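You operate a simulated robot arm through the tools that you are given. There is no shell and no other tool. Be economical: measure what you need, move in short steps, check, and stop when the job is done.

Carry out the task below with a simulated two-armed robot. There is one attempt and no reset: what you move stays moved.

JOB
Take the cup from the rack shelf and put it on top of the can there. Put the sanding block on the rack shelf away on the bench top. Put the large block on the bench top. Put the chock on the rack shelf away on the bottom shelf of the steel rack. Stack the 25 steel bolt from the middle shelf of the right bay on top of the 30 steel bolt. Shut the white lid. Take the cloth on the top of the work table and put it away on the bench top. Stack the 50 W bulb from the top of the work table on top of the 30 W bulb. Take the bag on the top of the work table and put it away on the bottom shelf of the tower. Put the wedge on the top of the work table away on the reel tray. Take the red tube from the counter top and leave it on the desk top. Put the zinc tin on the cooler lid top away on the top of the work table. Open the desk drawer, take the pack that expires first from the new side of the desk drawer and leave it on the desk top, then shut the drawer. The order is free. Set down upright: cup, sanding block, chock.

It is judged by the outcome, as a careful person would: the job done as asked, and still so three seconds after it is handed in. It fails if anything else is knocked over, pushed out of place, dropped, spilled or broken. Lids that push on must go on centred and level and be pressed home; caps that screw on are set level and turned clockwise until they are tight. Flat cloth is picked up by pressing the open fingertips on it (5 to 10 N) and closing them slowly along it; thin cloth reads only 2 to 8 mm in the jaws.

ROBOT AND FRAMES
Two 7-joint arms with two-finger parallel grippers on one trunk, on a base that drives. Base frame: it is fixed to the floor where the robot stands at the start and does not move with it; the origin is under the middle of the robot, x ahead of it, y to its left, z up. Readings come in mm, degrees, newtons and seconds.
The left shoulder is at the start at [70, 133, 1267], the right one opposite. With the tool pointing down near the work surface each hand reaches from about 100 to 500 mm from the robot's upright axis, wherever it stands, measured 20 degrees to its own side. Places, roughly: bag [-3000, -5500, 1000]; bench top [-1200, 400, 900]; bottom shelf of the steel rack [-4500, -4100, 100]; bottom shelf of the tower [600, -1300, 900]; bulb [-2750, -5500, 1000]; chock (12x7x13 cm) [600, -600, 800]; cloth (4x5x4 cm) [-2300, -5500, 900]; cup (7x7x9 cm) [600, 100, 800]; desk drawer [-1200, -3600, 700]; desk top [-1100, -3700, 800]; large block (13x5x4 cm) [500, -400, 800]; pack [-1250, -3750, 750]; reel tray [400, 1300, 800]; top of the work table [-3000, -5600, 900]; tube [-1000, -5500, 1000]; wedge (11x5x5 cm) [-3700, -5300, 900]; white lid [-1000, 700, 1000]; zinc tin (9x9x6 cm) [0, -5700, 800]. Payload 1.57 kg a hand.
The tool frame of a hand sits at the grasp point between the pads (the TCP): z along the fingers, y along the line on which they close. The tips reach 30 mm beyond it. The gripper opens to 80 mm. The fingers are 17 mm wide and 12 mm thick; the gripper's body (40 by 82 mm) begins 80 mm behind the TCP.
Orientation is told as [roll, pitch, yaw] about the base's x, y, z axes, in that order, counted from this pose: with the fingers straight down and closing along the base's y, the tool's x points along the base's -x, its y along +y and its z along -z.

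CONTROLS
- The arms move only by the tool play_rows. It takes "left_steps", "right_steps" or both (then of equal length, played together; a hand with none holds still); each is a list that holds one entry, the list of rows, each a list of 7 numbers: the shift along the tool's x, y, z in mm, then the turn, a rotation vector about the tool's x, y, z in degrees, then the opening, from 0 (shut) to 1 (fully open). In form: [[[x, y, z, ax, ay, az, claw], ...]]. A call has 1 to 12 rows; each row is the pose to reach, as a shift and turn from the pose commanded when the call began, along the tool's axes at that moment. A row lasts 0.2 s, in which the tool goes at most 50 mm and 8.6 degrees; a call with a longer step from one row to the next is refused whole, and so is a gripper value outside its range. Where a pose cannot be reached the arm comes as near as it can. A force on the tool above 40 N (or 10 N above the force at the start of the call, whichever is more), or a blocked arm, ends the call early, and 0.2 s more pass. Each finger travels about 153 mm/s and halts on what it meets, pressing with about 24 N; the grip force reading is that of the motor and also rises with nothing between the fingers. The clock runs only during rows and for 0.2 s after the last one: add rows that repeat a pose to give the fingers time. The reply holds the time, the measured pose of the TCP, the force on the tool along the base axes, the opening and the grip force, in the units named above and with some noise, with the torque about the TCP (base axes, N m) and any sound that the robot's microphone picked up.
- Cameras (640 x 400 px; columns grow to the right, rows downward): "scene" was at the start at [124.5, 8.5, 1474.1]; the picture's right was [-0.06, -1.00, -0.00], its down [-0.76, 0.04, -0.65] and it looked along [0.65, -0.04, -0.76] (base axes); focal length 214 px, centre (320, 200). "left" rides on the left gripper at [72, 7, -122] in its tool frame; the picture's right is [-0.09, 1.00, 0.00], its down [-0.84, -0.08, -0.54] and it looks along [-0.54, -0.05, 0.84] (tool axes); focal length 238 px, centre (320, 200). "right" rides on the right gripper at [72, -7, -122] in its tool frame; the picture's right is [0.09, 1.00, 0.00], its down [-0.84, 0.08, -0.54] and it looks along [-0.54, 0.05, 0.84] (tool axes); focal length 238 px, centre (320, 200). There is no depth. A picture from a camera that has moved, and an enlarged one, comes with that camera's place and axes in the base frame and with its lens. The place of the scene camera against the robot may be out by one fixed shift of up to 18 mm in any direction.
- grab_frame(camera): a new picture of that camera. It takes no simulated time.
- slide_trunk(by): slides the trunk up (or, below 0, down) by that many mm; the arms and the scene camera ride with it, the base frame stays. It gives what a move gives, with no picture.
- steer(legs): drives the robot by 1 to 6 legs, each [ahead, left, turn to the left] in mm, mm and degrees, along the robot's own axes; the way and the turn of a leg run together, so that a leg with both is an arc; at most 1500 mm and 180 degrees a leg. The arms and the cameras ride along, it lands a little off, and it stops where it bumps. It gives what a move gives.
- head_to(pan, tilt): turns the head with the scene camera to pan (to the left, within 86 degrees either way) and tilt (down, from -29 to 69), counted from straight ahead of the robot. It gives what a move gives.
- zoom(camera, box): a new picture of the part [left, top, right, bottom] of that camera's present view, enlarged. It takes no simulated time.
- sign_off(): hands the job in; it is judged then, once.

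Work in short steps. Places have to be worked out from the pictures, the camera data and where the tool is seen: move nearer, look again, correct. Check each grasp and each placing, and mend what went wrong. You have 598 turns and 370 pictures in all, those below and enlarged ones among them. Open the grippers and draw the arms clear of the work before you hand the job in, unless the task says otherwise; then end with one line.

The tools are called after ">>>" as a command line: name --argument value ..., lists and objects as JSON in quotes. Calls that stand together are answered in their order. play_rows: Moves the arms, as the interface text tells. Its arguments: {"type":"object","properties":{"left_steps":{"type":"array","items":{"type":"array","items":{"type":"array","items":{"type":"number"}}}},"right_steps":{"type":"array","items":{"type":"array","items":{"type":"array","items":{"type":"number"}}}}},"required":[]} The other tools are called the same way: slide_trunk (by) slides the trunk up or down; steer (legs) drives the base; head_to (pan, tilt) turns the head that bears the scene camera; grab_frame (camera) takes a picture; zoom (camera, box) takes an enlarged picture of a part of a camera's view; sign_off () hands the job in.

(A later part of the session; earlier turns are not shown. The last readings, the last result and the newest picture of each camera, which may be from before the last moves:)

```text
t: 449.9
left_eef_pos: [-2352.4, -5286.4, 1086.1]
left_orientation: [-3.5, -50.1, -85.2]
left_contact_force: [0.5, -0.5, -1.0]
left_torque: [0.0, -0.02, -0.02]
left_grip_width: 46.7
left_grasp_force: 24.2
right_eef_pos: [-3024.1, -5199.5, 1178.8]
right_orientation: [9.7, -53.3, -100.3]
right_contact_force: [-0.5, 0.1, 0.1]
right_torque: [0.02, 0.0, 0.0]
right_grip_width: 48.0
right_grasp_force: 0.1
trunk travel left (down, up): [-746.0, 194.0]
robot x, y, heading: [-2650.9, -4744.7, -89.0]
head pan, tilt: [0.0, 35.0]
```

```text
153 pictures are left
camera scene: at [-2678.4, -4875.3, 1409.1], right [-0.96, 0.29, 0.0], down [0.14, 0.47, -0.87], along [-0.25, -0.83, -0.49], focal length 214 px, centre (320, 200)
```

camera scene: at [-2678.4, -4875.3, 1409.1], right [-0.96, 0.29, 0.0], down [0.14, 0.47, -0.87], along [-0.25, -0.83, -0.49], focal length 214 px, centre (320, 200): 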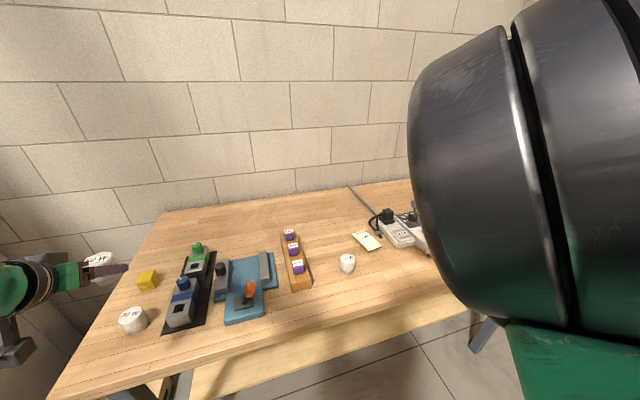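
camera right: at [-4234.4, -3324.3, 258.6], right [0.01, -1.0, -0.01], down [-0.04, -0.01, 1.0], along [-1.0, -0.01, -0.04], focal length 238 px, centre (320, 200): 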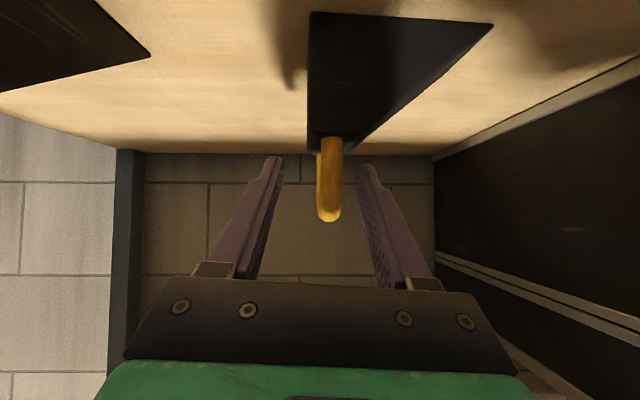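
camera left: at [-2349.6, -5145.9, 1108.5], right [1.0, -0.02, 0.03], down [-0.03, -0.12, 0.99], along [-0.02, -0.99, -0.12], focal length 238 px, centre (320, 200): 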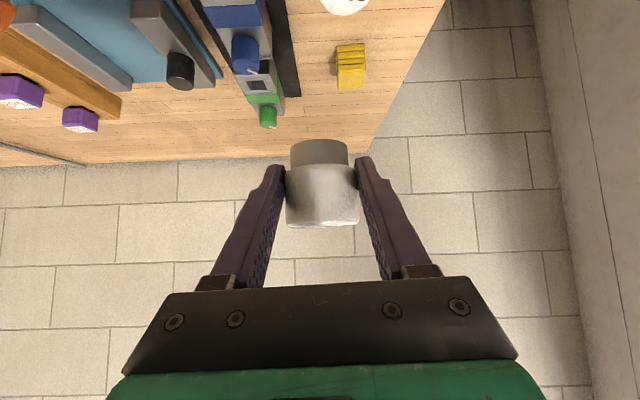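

30 W bulb at ≈[−2330, −5315]. I lower the trunk 105 mm with a small sideways/forward adjustment and view again.

>>> steer --legs '[[0, 22, -1]]'

>>> slide_trunk --by -100

>>> grab_frame --camera "left"

```text
t: 450.8
left_eef_pos: [-2341.0, -5291.3, 1086.5]
left_orientation: [-3.6, -50.0, -86.1]
left_contact_force: [-1.1, -0.4, -0.6]
left_torque: [0.02, 0.01, -0.01]
left_grip_width: 46.8
left_grasp_force: 23.9
right_eef_pos: [-3011.7, -5194.3, 1176.7]
right_orientation: [9.9, -53.0, -101.5]
right_contact_force: [-0.7, 0.0, 0.6]
right_torque: [-0.01, 0.02, 0.0]
right_grip_width: 48.1
right_grasp_force: 0.0
trunk travel left (down, up): [-746.0, 194.0]
robot x, y, heading: [-2628.1, -4748.7, -89.8]
head pan, tilt: [0.0, 35.0]
```

```text
t: 452.1
left_eef_pos: [-2338.6, -5291.3, 986.0]
left_orientation: [-4.0, -50.0, -85.6]
left_contact_force: [-0.3, 0.3, -1.3]
left_torque: [0.01, 0.03, 0.0]
left_grip_width: 46.9
left_grasp_force: 24.8
right_eef_pos: [-3008.9, -5193.2, 1076.4]
right_orientation: [9.5, -52.8, -101.1]
right_contact_force: [1.1, 0.3, -0.7]
right_torque: [-0.03, -0.01, -0.02]
right_grip_width: 48.0
right_grasp_force: 0.1
trunk travel left (down, up): [-646.0, 294.0]
robot x, y, heading: [-2630.4, -4748.7, -90.0]
head pan, tilt: [0.0, 35.0]
```

```text
152 pictures are left
camera left: at [-2332.9, -5150.6, 1008.0], right [1.0, -0.04, 0.03], down [-0.03, -0.12, 0.99], along [-0.03, -0.99, -0.12], focal length 238 px, centre (320, 200)
```

left: 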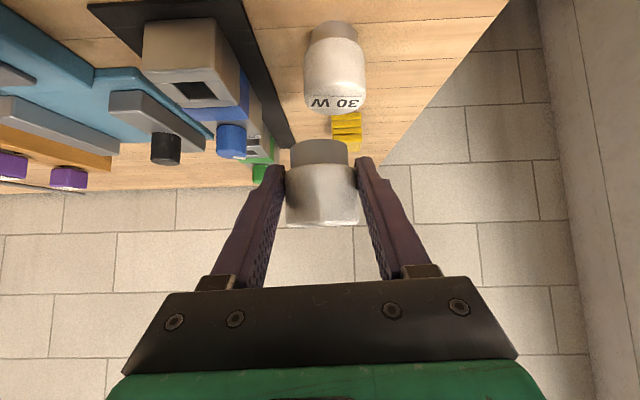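

30 W ≈[−2324, −5315]. I move over it with ~10 mm gap.

>>> play_rows --left_steps '[[[-8, 6, 10, 0, 0, 0, 0.45], [-16, 13, 19, 0, 0, 0, 0.45], [-3, 13, 30, 0, 0, 0, 0.45], [10, 13, 41, 0, 0, 0, 0.45], [10, 13, 41, 0, 0, 0, 0.45]]]'

>>> grab_frame --camera "left"

```text
t: 453.3
left_eef_pos: [-2318.4, -5312.1, 948.6]
left_orientation: [-5.6, -50.0, -83.6]
left_contact_force: [0.1, -0.4, -1.2]
left_torque: [0.01, 0.01, 0.01]
left_grip_width: 46.6
left_grasp_force: 23.8
right_eef_pos: [-3007.6, -5192.6, 1076.3]
right_orientation: [9.5, -52.7, -101.2]
right_contact_force: [0.3, 1.0, 1.5]
right_torque: [-0.03, -0.01, -0.01]
right_grip_width: 48.2
right_grasp_force: 0.1
trunk travel left (down, up): [-646.0, 294.0]
robot x, y, heading: [-2629.4, -4746.4, -89.8]
head pan, tilt: [0.0, 35.0]
```

```text
151 pictures are left
camera left: at [-2315.5, -5172.5, 970.7], right [1.0, -0.02, 0.01], down [-0.01, -0.12, 0.99], along [-0.02, -0.99, -0.12], focal length 238 px, centre (320, 200)
```

left: 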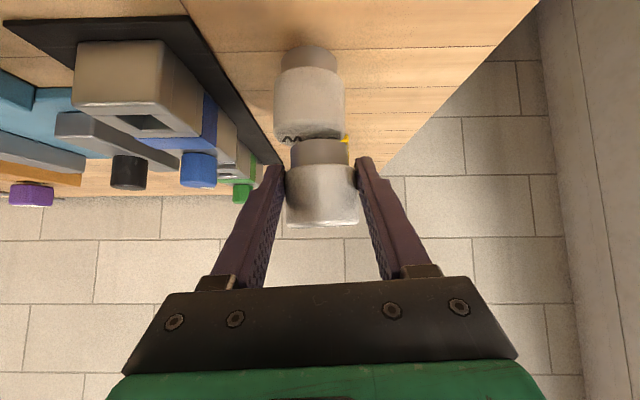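

>>> play_rows --left_steps '[[[1.5, -7, 2, 0, 0, 0, 0.45], [3, -7, 3, 0, 0, 0, 0.45], [3, -7, 3, 0, 0, 0, 0.45]]]'

>>> zoom --camera "left" --box '[250, 30, 390, 240]'

```text
t: 454.1
left_eef_pos: [-2323.1, -5310.9, 943.2]
left_orientation: [-5.1, -49.6, -83.7]
left_contact_force: [3.7, 1.3, 8.2]
left_torque: [-0.1, -0.09, 0.06]
left_grip_width: 46.9
left_grasp_force: 23.6
right_eef_pos: [-3009.1, -5191.0, 1074.7]
right_orientation: [9.4, -52.9, -101.2]
right_contact_force: [0.5, -0.4, -0.3]
right_torque: [-0.01, 0.0, 0.02]
right_grip_width: 48.0
right_grasp_force: 0.1
trunk travel left (down, up): [-646.0, 294.0]
robot x, y, heading: [-2624.4, -4754.7, -90.0]
head pan, tilt: [0.0, 35.0]
```

```text
1.90 times, centred on (320, 135) of left
camera zoom: at [-2321.3, -5170.9, 965.6], right [1.0, -0.02, 0.01], down [-0.02, -0.13, 0.99], along [-0.01, -0.99, -0.13], focal length 454 px, centre (320, 324)
```

zoom: 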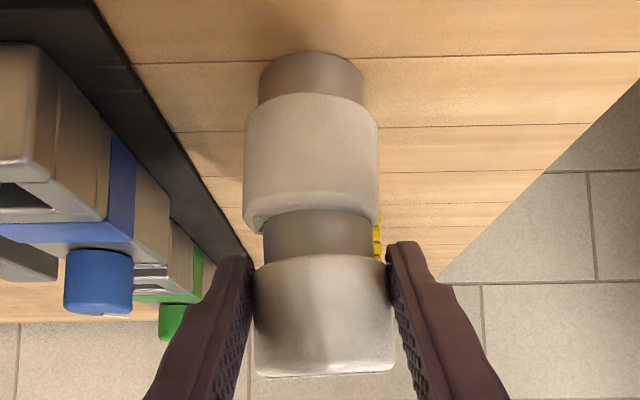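

Contact (8 N); lateral alignment is fine. I check fore-aft alignment from the scene camera.

>>> head_to --pan 25 --tilt 40

>>> grab_frame --camera "scene"

```text
t: 455.0
left_eef_pos: [-2326.9, -5311.7, 943.8]
left_orientation: [-5.6, -49.6, -83.5]
left_contact_force: [1.2, -0.5, 0.1]
left_torque: [0.08, 0.06, -0.04]
left_grip_width: 46.6
left_grasp_force: 24.0
right_eef_pos: [-3009.1, -5192.7, 1075.6]
right_orientation: [9.3, -52.7, -101.1]
right_contact_force: [-0.2, 1.5, 0.3]
right_torque: [0.0, 0.01, -0.02]
right_grip_width: 48.2
right_grasp_force: 0.1
trunk travel left (down, up): [-646.0, 294.0]
robot x, y, heading: [-2627.8, -4750.1, -89.9]
head pan, tilt: [25.0, 40.0]
```

```text
149 pictures are left
camera scene: at [-2654.7, -4873.8, 1307.2], right [-0.96, 0.27, 0.0], down [0.14, 0.49, -0.86], along [-0.24, -0.83, -0.51], focal length 214 px, centre (320, 200)
```

scene: 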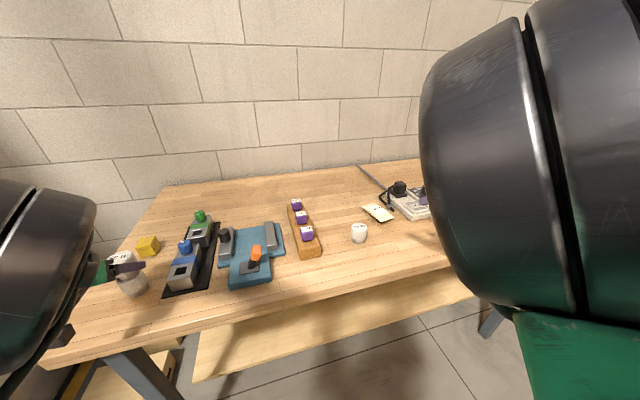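

>>> zoom --camera "scene" --box '[90, 235, 170, 305]'

```text
5.71 times, centred on (130, 270) of scene
camera zoom: at [-2654.7, -4873.8, 1307.2], right [-0.96, 0.27, 0.0], down [0.14, 0.49, -0.86], along [-0.24, -0.83, -0.51], focal length 1226 px, centre (1406, -200)
```

zoom: 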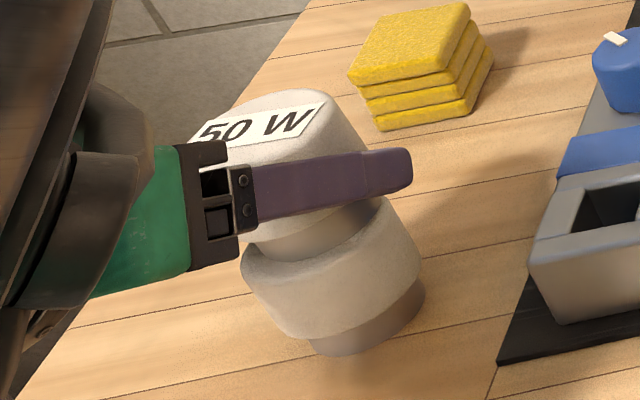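

The 50 W bulb sits centred on the 30 W within ~4 mm. I release and withdraw upward along the tool axis.

>>> play_rows --left_steps '[[[0, 0, 0, 0, 0, 0, 0.55], [0, 0, 0, 0, 0, 0, 0.7], [0, 0, 0, 0, 0, 0, 0.85], [0, 0, 0, 0, 0, 0, 1], [0, 0, -10, 0, 0, 0, 1], [0, 0, -35, 0, 0, 0, 1], [0, 0, -65, 0, 0, 0, 1], [0, 0, -95, 0, 0, 0, 1], [0, 0, -95, 0, 0, 0, 1]]]'

>>> zoom --camera "scene" --box '[90, 235, 170, 305]'

```text
t: 457.2
left_eef_pos: [-2331.2, -5237.6, 978.3]
left_orientation: [-4.6, -46.0, -84.8]
left_contact_force: [0.0, 0.3, -0.1]
left_torque: [-0.01, 0.0, 0.01]
left_grip_width: 80.0
left_grasp_force: 0.0
right_eef_pos: [-3008.3, -5193.8, 1074.0]
right_orientation: [9.2, -52.4, -101.0]
right_contact_force: [0.0, -0.2, -0.2]
right_torque: [-0.03, 0.01, -0.01]
right_grip_width: 47.7
right_grasp_force: 0.1
trunk travel left (down, up): [-646.0, 294.0]
robot x, y, heading: [-2624.8, -4749.7, -89.7]
head pan, tilt: [25.0, 40.0]
stopped in row 9 (left hand): the arm was blocked; the commanded pose is now the measured one
```

```text
5.71 times, centred on (130, 270) of scene
camera zoom: at [-2654.2, -4874.5, 1306.6], right [-0.96, 0.27, 0.0], down [0.14, 0.5, -0.86], along [-0.23, -0.83, -0.52], focal length 1226 px, centre (1406, -200)
```

zoom: 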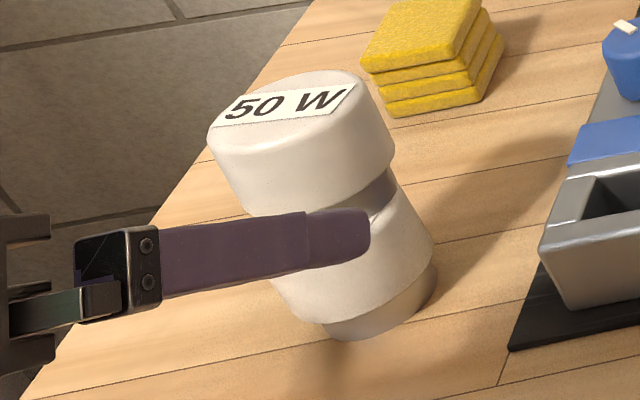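

The head was in the arm's way. I straighten the head and back the robot away.

>>> head_to --pan 0 --tilt 35

>>> steer --legs '[[-150, 0, 0]]'

>>> grab_frame --camera "left"

>>> grab_frame --camera "scene"

```text
t: 458.1
left_eef_pos: [-2330.7, -5238.1, 976.9]
left_orientation: [-4.7, -46.0, -85.0]
left_contact_force: [0.2, 0.2, -0.1]
left_torque: [-0.02, 0.01, -0.02]
left_grip_width: 79.6
left_grasp_force: 0.1
right_eef_pos: [-3008.0, -5192.6, 1073.3]
right_orientation: [9.5, -52.4, -101.3]
right_contact_force: [-0.2, 0.0, -0.1]
right_torque: [0.01, 0.0, 0.02]
right_grip_width: 47.9
right_grasp_force: 0.2
trunk travel left (down, up): [-646.0, 294.0]
robot x, y, heading: [-2627.1, -4750.6, -90.0]
head pan, tilt: [0.0, 35.0]
```

```text
t: 459.4
left_eef_pos: [-2331.4, -5088.4, 977.2]
left_orientation: [-4.7, -45.9, -84.8]
left_contact_force: [0.2, 0.1, 1.4]
left_torque: [-0.01, 0.0, 0.01]
left_grip_width: 79.9
left_grasp_force: 0.2
right_eef_pos: [-3007.3, -5046.1, 1073.5]
right_orientation: [9.5, -52.3, -101.1]
right_contact_force: [0.2, -0.1, -0.6]
right_torque: [0.02, -0.03, 0.0]
right_grip_width: 48.2
right_grasp_force: 0.0
trunk travel left (down, up): [-646.0, 294.0]
robot x, y, heading: [-2628.1, -4607.1, -89.7]
head pan, tilt: [0.0, 35.0]
```

```text
146 pictures are left
camera left: at [-2326.6, -4950.3, 1008.6], right [1.0, -0.03, 0.01], down [-0.02, -0.19, 0.98], along [-0.03, -0.98, -0.19], focal length 238 px, centre (320, 200)
```

left: 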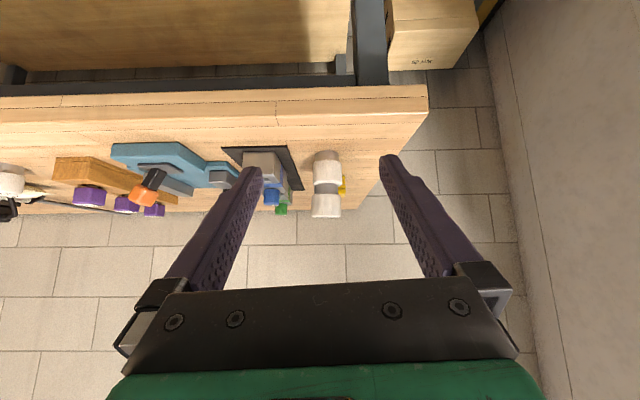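

```text
145 pictures are left
camera scene: at [-2654.3, -4726.6, 1306.3], right [-0.96, 0.27, 0.0], down [0.14, 0.5, -0.86], along [-0.23, -0.82, -0.52], focal length 214 px, centre (320, 200)
```

scene: 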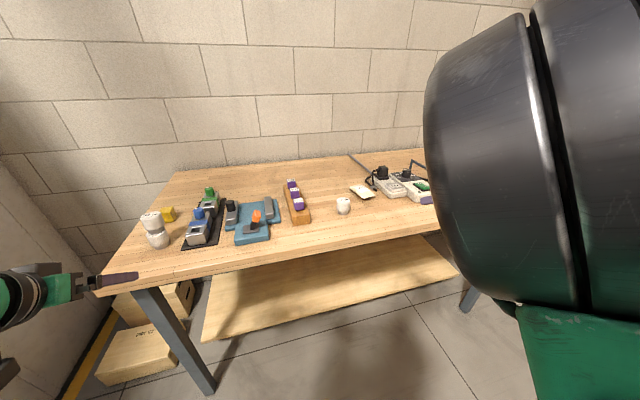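

The stack stands. Next the yellow folded cloth behind it: to avoid the bulbs I turn the left hand to point straight down.

>>> play_rows --left_steps '[[[-10, 0, -10, 0, 7.7, 0, 1], [-20, 0, -20, 0, 15.4, 0, 1], [-30, 0, -30, 0, 23, 0, 1], [-40, 0, -40, 0, 30.7, 0, 1], [-50, 0, -48, 0, 38.3, 0, 1], [-57, 0, -56, 0, 46, 0, 1], [-57, 0, -56, 0, 46, 0, 1]]]'

>>> grab_frame --camera "scene"

```text
t: 461.0
left_eef_pos: [-2325.7, -5085.9, 1058.8]
left_orientation: [-3.3, 0.1, -88.2]
left_contact_force: [0.2, 0.5, 0.0]
left_torque: [-0.02, 0.01, -0.03]
left_grip_width: 79.8
left_grasp_force: 0.1
left hand out of reach, approached as far as the arm can: row 1
right_eef_pos: [-3008.4, -5043.5, 1071.4]
right_orientation: [9.5, -52.1, -101.1]
right_contact_force: [-0.4, 0.3, -0.5]
right_torque: [0.0, 0.01, -0.01]
right_grip_width: 48.1
right_grasp_force: 0.2
trunk travel left (down, up): [-646.0, 294.0]
robot x, y, heading: [-2627.2, -4600.4, -89.9]
head pan, tilt: [0.0, 35.0]
```

```text
144 pictures are left
camera scene: at [-2652.5, -4724.5, 1306.1], right [-0.97, 0.25, 0.0], down [0.13, 0.5, -0.85], along [-0.22, -0.83, -0.52], focal length 214 px, centre (320, 200)
```

scene: 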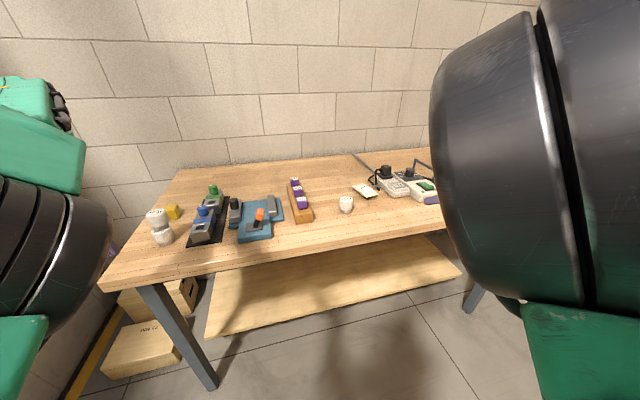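

Left hand is straight down. I drive forward 290 mm over the bulbs (clear by ~65 mm) and look.

>>> steer --legs '[[290, 12, 0]]'

>>> grab_frame --camera "left"

```text
t: 463.1
left_eef_pos: [-2314.1, -5380.4, 1059.1]
left_orientation: [-3.3, -0.1, -88.3]
left_contact_force: [-0.2, -0.4, -0.5]
left_torque: [0.01, -0.02, 0.01]
left_grip_width: 80.2
left_grasp_force: 0.1
right_eef_pos: [-2995.7, -5336.6, 1070.3]
right_orientation: [9.4, -52.0, -101.3]
right_contact_force: [0.5, -0.2, -0.7]
right_torque: [-0.02, 0.02, 0.0]
right_grip_width: 47.7
right_grasp_force: 0.0
trunk travel left (down, up): [-646.0, 294.0]
robot x, y, heading: [-2616.9, -4891.2, -89.9]
head pan, tilt: [0.0, 35.0]
```

```text
143 pictures are left
camera left: at [-2303.3, -5308.0, 1178.3], right [1.0, -0.06, -0.06], down [-0.02, -0.84, 0.55], along [-0.08, -0.54, -0.84], focal length 238 px, centre (320, 200)
```

left: 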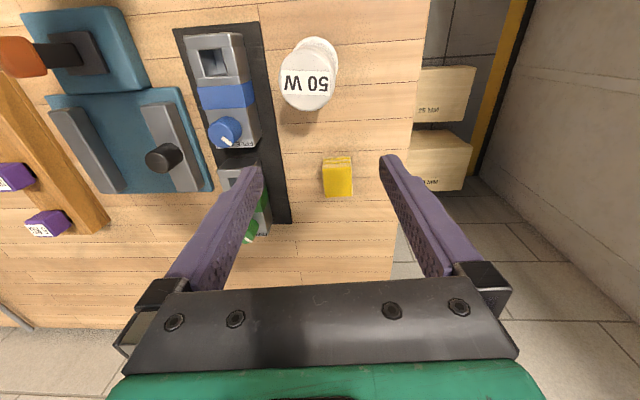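

Cloth at ≈[−2304, −5456]. I move over it and descend.

>>> play_rows --left_steps '[[[-25, 4, 10, 0, 0, 0, 1], [-50, 7, 30, 0, 0, 0, 1], [-76, 10, 60, 0, 0, 0, 1], [-76, 10, 100, 0, 0, 0, 1], [-76, 10, 125, 0, 0, 0, 1], [-76, 10, 125, 0, 0, 0, 1]]]'

>>> grab_frame --camera "left"

```text
t: 464.4
left_eef_pos: [-2311.5, -5456.3, 932.6]
left_orientation: [-3.2, -0.1, -88.3]
left_contact_force: [0.2, 0.2, -1.1]
left_torque: [-0.01, 0.01, 0.01]
left_grip_width: 80.0
left_grasp_force: 0.0
right_eef_pos: [-2994.6, -5337.5, 1068.9]
right_orientation: [9.4, -51.6, -101.2]
right_contact_force: [0.6, -0.9, -0.4]
right_torque: [0.02, 0.03, 0.01]
right_grip_width: 47.9
right_grasp_force: 0.1
trunk travel left (down, up): [-646.0, 294.0]
robot x, y, heading: [-2614.7, -4896.4, -89.9]
head pan, tilt: [0.0, 35.0]
```

```text
142 pictures are left
camera left: at [-2299.2, -5384.8, 1052.7], right [1.0, -0.06, -0.06], down [-0.02, -0.84, 0.55], along [-0.08, -0.54, -0.84], focal length 238 px, centre (320, 200)
```

left: 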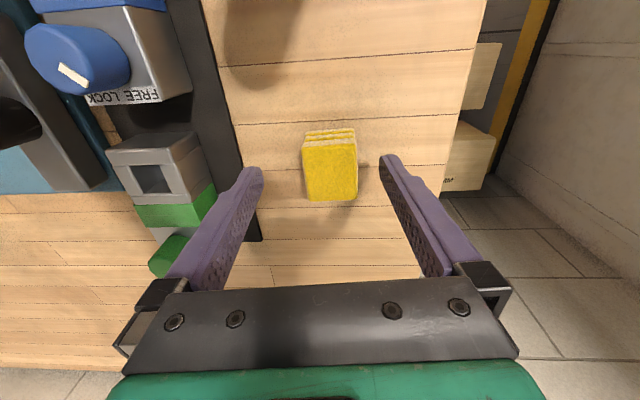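

Cloth is 8 mm to the +x side. I narrow the fingers, shift, descend to just above the table, and close.

>>> play_rows --left_steps '[[[0, 8, 8, 0, 0, 0, 0.85], [0, 8, 18, 0, 0, 0, 0.8], [0, 8, 28, 0, 0, 0, 0.8], [0, 8, 34, 0, 0, 0, 0.8], [0, 8, 34, 0, 0, 0, 0.5], [0, 8, 34, 0, 0, 0, 0.3], [0, 8, 34, 0, 0, 0, 0.2], [0, 8, 34, 0, 0, 0, 0.2]]]'

>>> grab_frame --camera "left"

```text
t: 466.2
left_eef_pos: [-2303.2, -5456.9, 897.7]
left_orientation: [-3.3, -0.1, -88.3]
left_contact_force: [0.7, 0.2, 1.5]
left_torque: [-0.02, -0.06, -0.02]
left_grip_width: 38.8
left_grasp_force: 24.0
right_eef_pos: [-2996.1, -5336.4, 1068.1]
right_orientation: [9.3, -51.7, -101.0]
right_contact_force: [0.2, 0.8, 0.6]
right_torque: [0.01, 0.0, 0.02]
right_grip_width: 47.7
right_grasp_force: 0.1
trunk travel left (down, up): [-646.0, 294.0]
robot x, y, heading: [-2617.4, -4894.0, -89.8]
head pan, tilt: [0.0, 35.0]
```

```text
141 pictures are left
camera left: at [-2293.5, -5384.8, 1018.8], right [1.0, -0.06, -0.06], down [-0.02, -0.84, 0.55], along [-0.08, -0.54, -0.84], focal length 238 px, centre (320, 200)
```

left: 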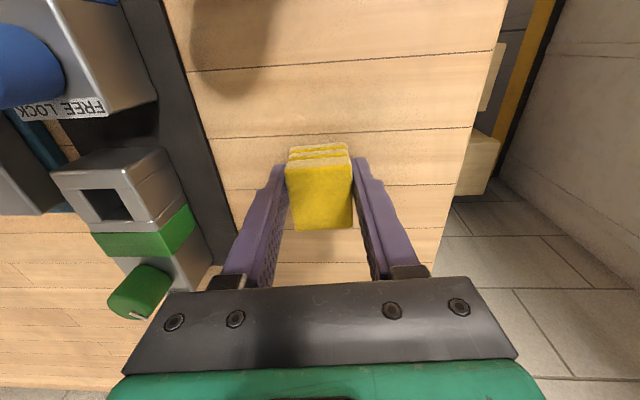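

Cloth gripped. I lift it 150 mm and back off.

>>> play_rows --left_steps '[[[0, 0, -40, 0, 0, 0, 0.2], [0, 0, -80, 0, 0, 0, 0.2], [0, 0, -120, 0, 0, 0, 0.2], [0, 0, -155, 0, 0, 0, 0.2], [0, 0, -155, 0, 0, 0, 0.2]]]'

>>> steer --legs '[[-250, 0, 0]]'

>>> grab_frame --camera "left"

```text
t: 467.4
left_eef_pos: [-2293.5, -5458.4, 1043.6]
left_orientation: [-3.4, -0.6, -87.8]
left_contact_force: [0.2, 0.5, -0.9]
left_torque: [0.03, -0.01, 0.01]
left_grip_width: 39.0
left_grasp_force: 24.1
left hand out of reach, approached as far as the arm can: row 4
right_eef_pos: [-2994.9, -5337.7, 1067.4]
right_orientation: [9.4, -51.5, -101.1]
right_contact_force: [0.0, 0.6, -0.1]
right_torque: [0.0, 0.03, 0.01]
right_grip_width: 48.1
right_grasp_force: 0.0
trunk travel left (down, up): [-646.0, 294.0]
robot x, y, heading: [-2617.6, -4894.2, -90.0]
head pan, tilt: [0.0, 35.0]
```

```text
t: 469.3
left_eef_pos: [-2292.8, -5210.9, 1044.8]
left_orientation: [-3.3, -0.7, -87.7]
left_contact_force: [0.6, 0.3, -1.1]
left_torque: [0.0, -0.04, 0.0]
left_grip_width: 39.1
left_grasp_force: 24.0
right_eef_pos: [-2994.1, -5093.3, 1068.3]
right_orientation: [9.3, -51.6, -100.8]
right_contact_force: [0.5, -0.6, -0.2]
right_torque: [-0.01, 0.0, -0.04]
right_grip_width: 48.2
right_grasp_force: 0.1
trunk travel left (down, up): [-646.0, 294.0]
robot x, y, heading: [-2612.6, -4650.6, -89.5]
head pan, tilt: [0.0, 35.0]
```

```text
140 pictures are left
camera left: at [-2282.0, -5136.9, 1164.2], right [1.0, -0.05, -0.06], down [-0.01, -0.83, 0.56], along [-0.08, -0.55, -0.83], focal length 238 px, centre (320, 200)
```

left: 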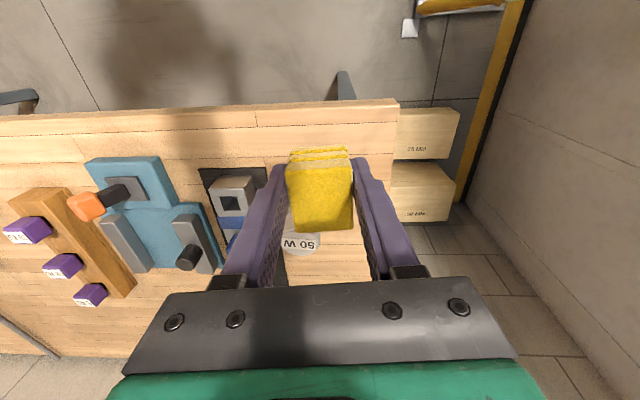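

Now the bag with the right hand: I turn it to point straight down.

>>> play_rows --right_steps '[[[-6, 7, -5, 0.5, 7.4, -0.9, 1], [-12, 13, -10, 1, 14.9, -1.8, 1], [-18, 20, -16, 1.5, 22.3, -2.7, 1], [-24, 26, -21, 2.1, 29.8, -3.6, 1], [-30, 33, -26, 2.6, 37.2, -4.5, 1], [-36, 39, -31, 3.1, 44.7, -5.4, 1], [-42, 45, -36, 3.6, 52.1, -6.3, 1], [-42, 45, -36, 3.6, 52.1, -6.3, 1]]]'

>>> grab_frame --camera "scene"

```text
t: 471.1
left_eef_pos: [-2293.4, -5211.5, 1045.8]
left_orientation: [-3.3, -0.8, -87.8]
left_contact_force: [-0.5, 0.3, -0.9]
left_torque: [-0.01, -0.01, 0.05]
left_grip_width: 39.2
left_grasp_force: 23.9
right_eef_pos: [-2955.4, -5091.4, 1127.1]
right_orientation: [-0.2, 0.1, -89.6]
right_contact_force: [0.1, -0.4, 0.4]
right_torque: [0.0, 0.02, 0.01]
right_grip_width: 80.0
right_grasp_force: 0.1
trunk travel left (down, up): [-646.0, 294.0]
robot x, y, heading: [-2616.4, -4651.4, -89.7]
head pan, tilt: [0.0, 35.0]
```

```text
139 pictures are left
camera scene: at [-2617.9, -4773.3, 1300.5], right [-1.0, -0.01, 0.0], down [0.0, 0.57, -0.82], along [0.01, -0.82, -0.57], focal length 214 px, centre (320, 200)
```

scene: 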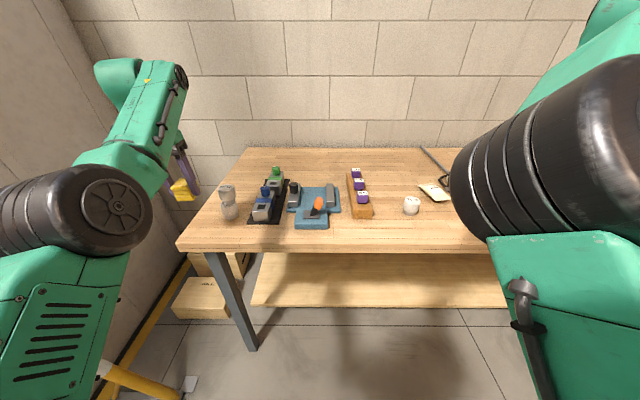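

Both hands point down and the head is free. I drive to bring the right hand near the bag.

>>> steer --legs '[[250, -78, 0]]'

>>> grab_frame --camera "right"

```text
t: 472.9
left_eef_pos: [-2368.9, -5461.6, 1045.7]
left_orientation: [-3.4, -0.7, -87.9]
left_contact_force: [0.8, -0.6, -0.7]
left_torque: [0.0, -0.01, 0.01]
left_grip_width: 39.0
left_grasp_force: 24.0
right_eef_pos: [-3032.4, -5342.2, 1127.2]
right_orientation: [0.0, -0.1, -89.6]
right_contact_force: [-0.1, 0.9, 0.3]
right_torque: [0.01, 0.01, 0.02]
right_grip_width: 80.0
right_grasp_force: 0.0
trunk travel left (down, up): [-646.0, 294.0]
robot x, y, heading: [-2688.4, -4900.2, -90.1]
head pan, tilt: [0.0, 35.0]
```

```text
138 pictures are left
camera right: at [-3039.9, -5269.5, 1249.0], right [1.0, 0.1, 0.0], down [0.08, -0.84, 0.54], along [0.05, -0.54, -0.84], focal length 238 px, centre (320, 200)
```

right: 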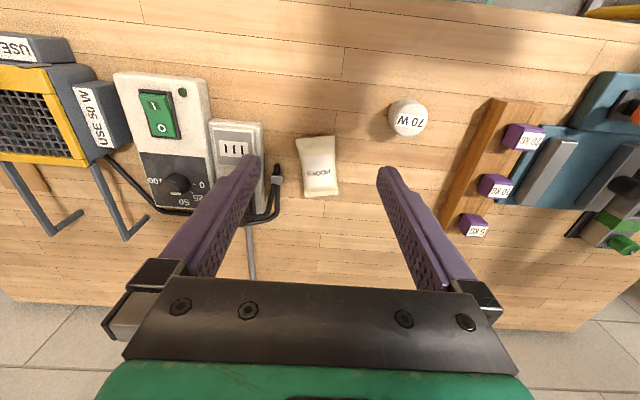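

Bag centre ≈[−3023, −5442], ~68 mm wide. I move above it.

>>> play_rows --right_steps '[[[-25, 3, 20, 0, 0, 0, 1], [-50, 5, 50, 0, 0, 0, 1], [-75, 8, 90, 0, 0, 0, 1], [-100, 10, 130, 0, 0, 0, 1], [-100, 10, 165, 0, 0, 0, 1], [-100, 10, 175, 0, 0, 0, 1], [-100, 10, 175, 0, 0, 0, 1]]]'

>>> grab_frame --camera "right"

```text
t: 474.5
left_eef_pos: [-2370.0, -5462.7, 1045.8]
left_orientation: [-3.4, -0.8, -87.9]
left_contact_force: [0.1, -0.1, -0.9]
left_torque: [0.01, 0.01, 0.01]
left_grip_width: 39.3
left_grasp_force: 24.4
right_eef_pos: [-3021.5, -5443.1, 951.9]
right_orientation: [0.0, 0.0, -89.8]
right_contact_force: [0.7, 0.8, -0.3]
right_torque: [0.03, -0.01, 0.0]
right_grip_width: 80.3
right_grasp_force: 0.0
trunk travel left (down, up): [-646.0, 294.0]
robot x, y, heading: [-2691.4, -4902.0, -89.9]
head pan, tilt: [0.0, 35.0]
```

```text
137 pictures are left
camera right: at [-3029.0, -5369.7, 1073.2], right [1.0, 0.1, 0.0], down [0.08, -0.84, 0.54], along [0.05, -0.54, -0.84], focal length 238 px, centre (320, 200)
```

right: 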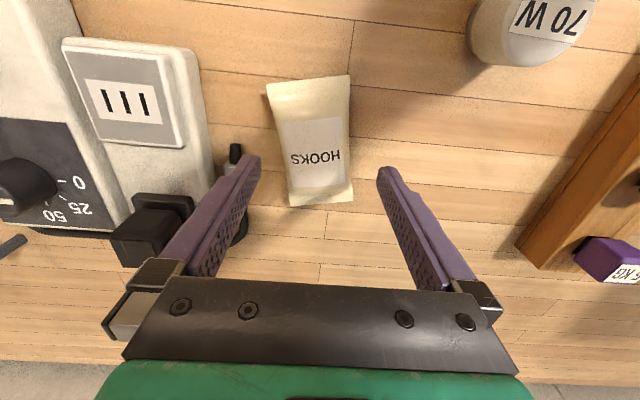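

Bag is ~60 mm wide, rotated ~6°. I align, narrow slightly, descend and close.

>>> play_rows --right_steps '[[[0, -2, 5, 0, 0, -3, 0.92], [0, -3, 15, 0, 0, -6, 0.92], [0, -3, 30, 0, 0, -6, 0.92], [0, -3, 45, 0, 0, -6, 0.92], [0, -3, 55, 0, 0, -6, 0.92], [0, -3, 55, 0, 0, -6, 0.75], [0, -3, 55, 0, 0, -6, 0.5], [0, -3, 55, 0, 0, -6, 0.45], [0, -3, 55, 0, 0, -6, 0.45]]]'

>>> grab_frame --camera "right"

```text
t: 476.5
left_eef_pos: [-2368.7, -5462.3, 1045.3]
left_orientation: [-3.4, -0.8, -87.8]
left_contact_force: [0.2, 1.0, -0.4]
left_torque: [-0.05, -0.02, -0.02]
left_grip_width: 38.8
left_grasp_force: 24.3
right_eef_pos: [-3025.1, -5444.0, 898.5]
right_orientation: [0.0, -0.1, -83.8]
right_contact_force: [0.3, -1.6, 2.3]
right_torque: [-0.15, -0.07, -0.02]
right_grip_width: 62.2
right_grasp_force: 24.3
trunk travel left (down, up): [-646.0, 294.0]
robot x, y, heading: [-2688.7, -4900.0, -90.0]
head pan, tilt: [0.0, 35.0]
```

```text
136 pictures are left
camera right: at [-3040.6, -5372.4, 1019.6], right [0.98, 0.2, 0.0], down [0.17, -0.82, 0.54], along [0.11, -0.53, -0.84], focal length 238 px, centre (320, 200)
```

right: 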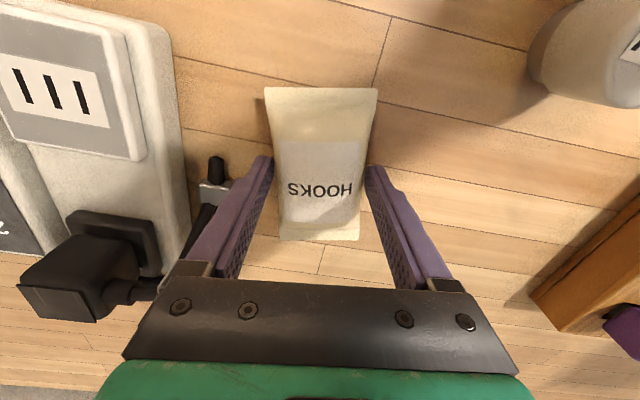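

Bag gripped (62 mm). I lift and back away from the table.

>>> play_rows --right_steps '[[[0, 0, -35, 0, 0, 0, 0.45], [0, 0, -75, 0, 0, 0, 0.45], [0, 0, -115, 0, 0, 0, 0.45], [0, 0, -150, 0, 0, 0, 0.45], [0, 0, -150, 0, 0, 0, 0.45]]]'

>>> steer --legs '[[-420, 0, 0]]'

>>> grab_frame --camera "scene"

```text
t: 477.7
left_eef_pos: [-2369.3, -5463.7, 1045.0]
left_orientation: [-3.3, -0.7, -87.9]
left_contact_force: [-0.6, 0.3, -0.1]
left_torque: [0.01, 0.03, 0.01]
left_grip_width: 38.9
left_grasp_force: 24.1
right_eef_pos: [-3024.0, -5443.3, 1047.1]
right_orientation: [0.0, -0.1, -83.8]
right_contact_force: [-0.1, -0.2, -1.3]
right_torque: [0.01, 0.01, -0.01]
right_grip_width: 62.2
right_grasp_force: 24.3
trunk travel left (down, up): [-646.0, 294.0]
robot x, y, heading: [-2692.1, -4896.9, -89.6]
head pan, tilt: [0.0, 35.0]
```

```text
t: 480.3
left_eef_pos: [-2373.3, -5047.4, 1043.8]
left_orientation: [-3.4, -0.7, -88.0]
left_contact_force: [1.0, -0.3, -0.3]
left_torque: [0.0, 0.0, 0.0]
left_grip_width: 39.0
left_grasp_force: 23.8
right_eef_pos: [-3025.4, -5024.0, 1045.6]
right_orientation: [0.0, 0.0, -84.0]
right_contact_force: [-0.3, 0.6, -1.0]
right_torque: [0.01, 0.0, 0.02]
right_grip_width: 61.8
right_grasp_force: 24.1
trunk travel left (down, up): [-646.0, 294.0]
robot x, y, heading: [-2691.4, -4481.7, -90.0]
head pan, tilt: [0.0, 35.0]
```

```text
135 pictures are left
camera scene: at [-2694.8, -4608.9, 1300.3], right [-1.0, 0.0, 0.0], down [0.0, 0.57, -0.82], along [0.0, -0.82, -0.57], focal length 214 px, centre (320, 200)
```

scene: 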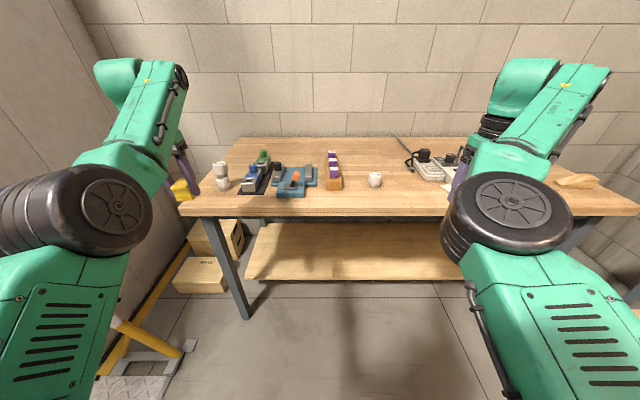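

Both items held. I lower the trunk for the ramp, turn to +x and drive back through the doorway.

>>> slide_trunk --by -380

>>> steer --legs '[[0, 0, 90], [0, -45, 0], [900, 0, 0]]'

>>> grab_frame --camera "scene"

```text
t: 484.0
left_eef_pos: [-2372.7, -5046.5, 664.6]
left_orientation: [-3.3, -0.8, -88.1]
left_contact_force: [0.2, -0.2, -0.5]
left_torque: [0.02, 0.02, -0.01]
left_grip_width: 39.0
left_grasp_force: 24.0
right_eef_pos: [-3027.2, -5024.3, 666.4]
right_orientation: [-0.1, 0.1, -84.1]
right_contact_force: [0.2, -0.8, -1.1]
right_torque: [-0.02, 0.02, 0.01]
right_grip_width: 61.9
right_grasp_force: 23.9
trunk travel left (down, up): [-266.0, 674.0]
robot x, y, heading: [-2692.1, -4481.9, -90.2]
head pan, tilt: [0.0, 35.0]
```

```text
t: 493.0
left_eef_pos: [-1227.2, -4242.1, 667.0]
left_orientation: [-3.3, -0.8, 0.2]
left_contact_force: [0.9, 0.1, -0.6]
left_torque: [-0.01, 0.0, 0.02]
left_grip_width: 39.0
left_grasp_force: 23.8
right_eef_pos: [-1271.9, -4895.3, 668.1]
right_orientation: [0.0, 0.2, 4.2]
right_contact_force: [-1.1, -0.1, -1.5]
right_torque: [0.0, -0.01, -0.01]
right_grip_width: 61.1
right_grasp_force: 23.8
trunk travel left (down, up): [-266.0, 674.0]
robot x, y, heading: [-1806.0, -4542.0, -2.0]
head pan, tilt: [0.0, 35.0]
```

```text
134 pictures are left
camera scene: at [-1667.3, -4535.6, 927.5], right [-0.03, -1.0, 0.0], down [-0.57, 0.02, -0.82], along [0.82, -0.03, -0.57], focal length 214 px, centre (320, 200)
```

scene: 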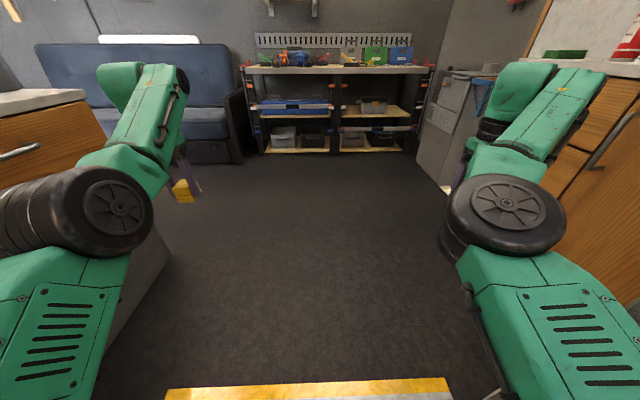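

Halfway through with no contact. I straighten and continue.

>>> steer --legs '[[300, 15, 2], [800, 0, 0]]'

>>> grab_frame --camera "scene"

```text
t: 498.9
left_eef_pos: [-148.9, -4204.9, 659.8]
left_orientation: [-3.3, -0.8, 2.0]
left_contact_force: [-0.7, -0.6, -0.3]
left_torque: [0.0, 0.01, -0.02]
left_grip_width: 38.9
left_grasp_force: 24.3
right_eef_pos: [-170.7, -4860.3, 659.9]
right_orientation: [0.0, 0.0, 6.2]
right_contact_force: [0.5, -0.5, -1.4]
right_torque: [-0.01, 0.0, -0.02]
right_grip_width: 60.9
right_grasp_force: 23.7
trunk travel left (down, up): [-266.0, 674.0]
robot x, y, heading: [-715.4, -4527.2, 0.2]
head pan, tilt: [0.0, 35.0]
```

```text
133 pictures are left
camera scene: at [-578.6, -4513.1, 920.3], right [0.0, -1.0, 0.0], down [-0.57, 0.0, -0.82], along [0.82, 0.0, -0.57], focal length 214 px, centre (320, 200)
```

scene: 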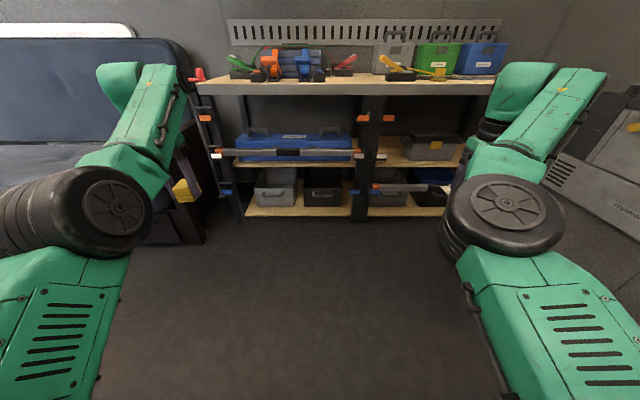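

We're back in the van. I raise the trunk above desk height, turn to +y and shift into the aisle.

>>> slide_trunk --by 390

>>> steer --legs '[[0, 0, 90], [0, -370, 0]]'

>>> grab_frame --camera "scene"

```text
t: 502.6
left_eef_pos: [-148.7, -4205.0, 1050.2]
left_orientation: [-3.3, -0.7, 2.1]
left_contact_force: [-0.5, 0.3, -0.5]
left_torque: [0.05, 0.0, -0.02]
left_grip_width: 39.1
left_grasp_force: 24.5
right_eef_pos: [-171.5, -4860.2, 1050.8]
right_orientation: [-0.1, 0.0, 6.2]
right_contact_force: [-0.1, 0.0, -1.7]
right_torque: [-0.01, 0.02, 0.0]
right_grip_width: 61.0
right_grasp_force: 23.9
trunk travel left (down, up): [-656.0, 284.0]
robot x, y, heading: [-716.9, -4524.2, 0.1]
head pan, tilt: [0.0, 35.0]
```

```text
t: 508.8
left_eef_pos: [-663.0, -3959.7, 1050.0]
left_orientation: [-3.4, -0.7, 91.9]
left_contact_force: [-0.1, 0.2, -1.2]
left_torque: [-0.02, -0.02, -0.01]
left_grip_width: 39.0
left_grasp_force: 23.8
right_eef_pos: [-8.3, -3981.5, 1050.5]
right_orientation: [-0.1, 0.0, 96.0]
right_contact_force: [-0.2, -0.2, -1.1]
right_torque: [0.01, -0.01, 0.01]
right_grip_width: 60.8
right_grasp_force: 24.0
trunk travel left (down, up): [-656.0, 284.0]
robot x, y, heading: [-346.2, -4527.9, 90.1]
head pan, tilt: [0.0, 35.0]
```

```text
132 pictures are left
camera scene: at [-346.8, -4372.9, 1310.4], right [1.0, 0.0, 0.0], down [0.0, -0.57, -0.82], along [0.0, 0.82, -0.57], focal length 214 px, centre (320, 200)
```

scene: 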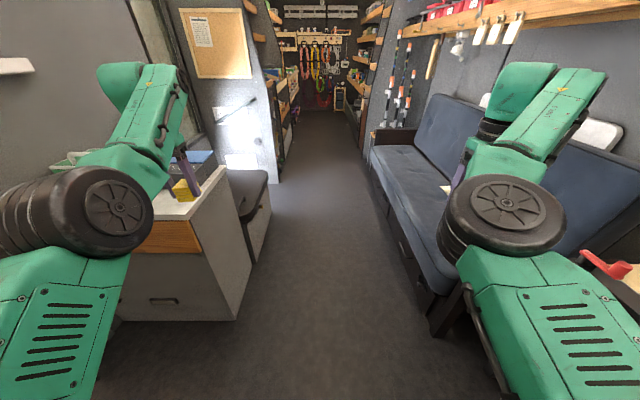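

I drive up the aisle to the tower region (y≈−1100).

>>> steer --legs '[[1500, 30, 0], [1300, 0, 0]]'

>>> grab_frame --camera "scene"

```text
refused: leg 1 is longer than a leg can be; nothing moved
```

```text
131 pictures are left
camera scene: at [-346.8, -4372.9, 1310.4], right [1.0, 0.0, 0.0], down [0.0, -0.57, -0.82], along [0.0, 0.82, -0.57], focal length 214 px, centre (320, 200)
```

scene: 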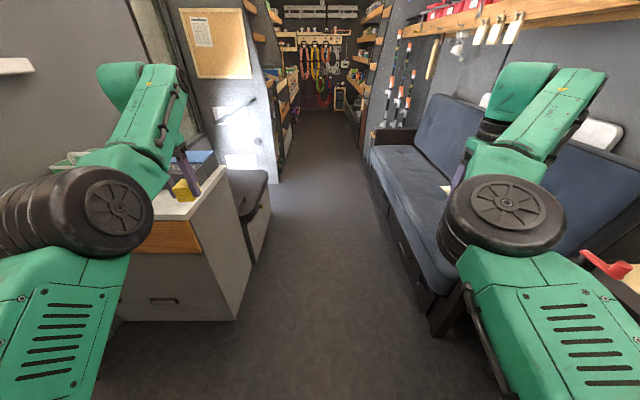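

>>> steer --legs '[[1450, 30, 0], [1350, 0, 0]]'

>>> head_to --pan -55 --tilt 30

>>> grab_frame --camera "scene"

```text
t: 522.1
left_eef_pos: [-744.5, -1224.4, 1051.0]
left_orientation: [-3.3, -0.8, 93.5]
left_contact_force: [0.3, 0.9, -0.3]
left_torque: [0.01, 0.02, -0.04]
left_grip_width: 39.0
left_grasp_force: 23.4
right_eef_pos: [-89.7, -1230.7, 1050.2]
right_orientation: [0.1, -0.1, 97.6]
right_contact_force: [-0.5, 0.8, -1.4]
right_torque: [-0.02, -0.02, -0.03]
right_grip_width: 60.8
right_grasp_force: 24.0
trunk travel left (down, up): [-656.0, 284.0]
robot x, y, heading: [-411.5, -1778.0, 91.7]
head pan, tilt: [0.0, 35.0]
```

```text
t: 523.4
left_eef_pos: [-744.5, -1225.1, 1050.5]
left_orientation: [-3.3, -0.7, 93.4]
left_contact_force: [0.2, -0.1, -0.2]
left_torque: [-0.05, 0.03, -0.03]
left_grip_width: 39.0
left_grasp_force: 24.4
right_eef_pos: [-89.6, -1229.4, 1050.7]
right_orientation: [-0.1, 0.0, 97.7]
right_contact_force: [0.1, -1.1, -0.7]
right_torque: [-0.03, 0.01, -0.02]
right_grip_width: 60.8
right_grasp_force: 23.9
trunk travel left (down, up): [-656.0, 284.0]
robot x, y, heading: [-411.7, -1778.0, 91.5]
head pan, tilt: [-55.0, 30.0]
```

```text
130 pictures are left
camera scene: at [-341.5, -1663.1, 1318.1], right [0.6, -0.8, 0.0], down [-0.4, -0.3, -0.87], along [0.69, 0.52, -0.5], focal length 214 px, centre (320, 200)
```

scene: 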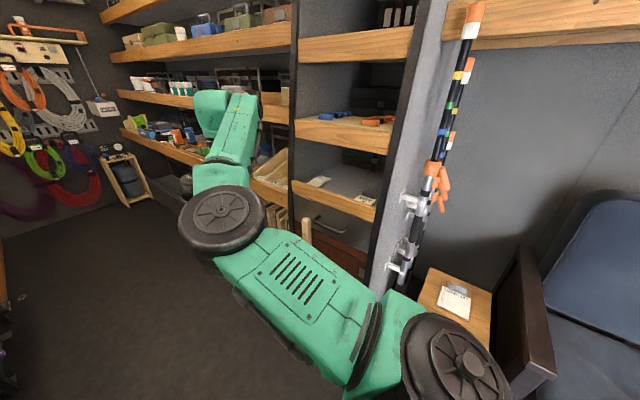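

Bag placing will need a forward tilt. I drive on to y≈−920 and turn to face the tower.

>>> head_to --pan 0 --tilt 30

>>> steer --legs '[[850, 0, -1.5], [0, 0, -90]]'

>>> head_to --pan -35 --tilt 30

>>> grab_frame --camera "scene"

>>> grab_frame --camera "right"

```text
t: 524.6
left_eef_pos: [-745.2, -1224.0, 1049.4]
left_orientation: [-3.2, -0.7, 93.5]
left_contact_force: [0.1, -0.3, -0.8]
left_torque: [-0.03, -0.02, 0.01]
left_grip_width: 39.0
left_grasp_force: 24.4
right_eef_pos: [-88.7, -1230.5, 1050.7]
right_orientation: [0.0, 0.0, 97.5]
right_contact_force: [0.4, -0.5, -1.4]
right_torque: [0.01, -0.02, 0.0]
right_grip_width: 60.7
right_grasp_force: 24.0
trunk travel left (down, up): [-656.0, 284.0]
robot x, y, heading: [-413.7, -1778.1, 91.6]
head pan, tilt: [0.0, 30.0]
```

```text
t: 533.0
left_eef_pos: [151.5, -647.1, 1050.0]
left_orientation: [-3.3, -0.7, 0.0]
left_contact_force: [0.9, -0.2, -1.1]
left_torque: [0.03, 0.04, 0.03]
left_grip_width: 39.1
left_grasp_force: 23.9
right_eef_pos: [106.6, -1300.2, 1050.8]
right_orientation: [-0.1, 0.0, 4.2]
right_contact_force: [0.4, -0.3, -1.3]
right_torque: [0.02, 0.01, -0.01]
right_grip_width: 60.5
right_grasp_force: 24.6
trunk travel left (down, up): [-656.0, 284.0]
robot x, y, heading: [-425.9, -953.4, -2.0]
head pan, tilt: [0.0, 30.0]
```

```text
t: 534.0
left_eef_pos: [151.4, -645.7, 1050.5]
left_orientation: [-3.3, -0.7, 0.1]
left_contact_force: [-0.5, 0.2, -0.6]
left_torque: [-0.02, 0.03, 0.01]
left_grip_width: 38.8
left_grasp_force: 23.7
right_eef_pos: [106.6, -1299.3, 1050.6]
right_orientation: [0.1, 0.1, 4.1]
right_contact_force: [0.4, 0.0, -1.2]
right_torque: [0.01, 0.02, 0.01]
right_grip_width: 60.8
right_grasp_force: 23.8
trunk travel left (down, up): [-656.0, 284.0]
robot x, y, heading: [-425.4, -950.3, -2.1]
head pan, tilt: [-35.0, 30.0]
```

```text
129 pictures are left
camera scene: at [-304.7, -990.4, 1318.2], right [-0.6, -0.8, 0.0], down [-0.4, 0.3, -0.87], along [0.69, -0.52, -0.5], focal length 214 px, centre (320, 200)
```

scene: 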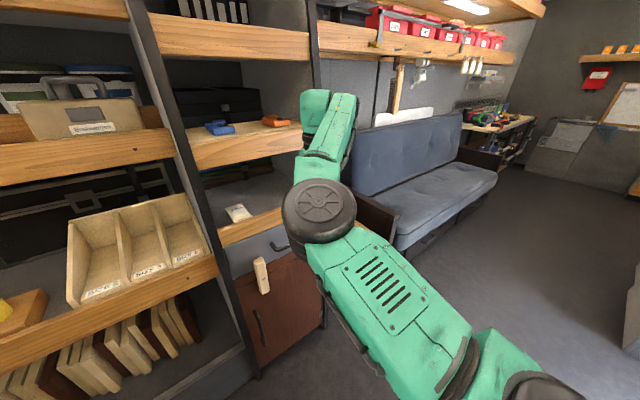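

```text
128 pictures are left
camera right: at [34.1, -1311.5, 1172.0], right [-0.16, 0.99, 0.0], down [0.83, 0.14, 0.54], along [0.53, 0.09, -0.84], focal length 238 px, centre (320, 200)
```

right: 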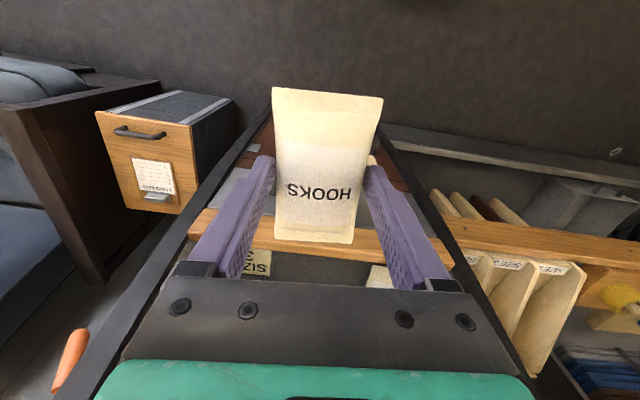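

>>> zoom --camera "scene" --box '[180, 140, 310, 250]'

>>> zoom --camera "right" --box '[180, 190, 460, 300]'

```text
3.64 times, centred on (245, 195) of scene
camera zoom: at [-304.7, -990.4, 1318.2], right [-0.6, -0.8, 0.0], down [-0.4, 0.3, -0.87], along [0.69, -0.52, -0.5], focal length 780 px, centre (593, 218)
```

zoom: 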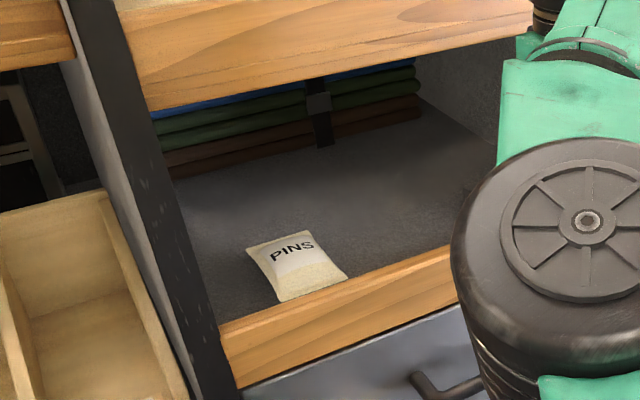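

```text
2.29 times, centred on (320, 245) of right
camera zoom: at [34.1, -1311.5, 1172.0], right [-0.16, 0.99, 0.0], down [0.83, 0.14, 0.54], along [0.53, 0.09, -0.84], focal length 545 px, centre (320, 97)
```

zoom: 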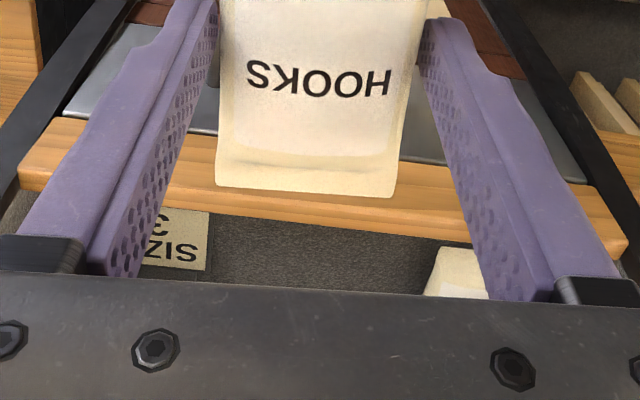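

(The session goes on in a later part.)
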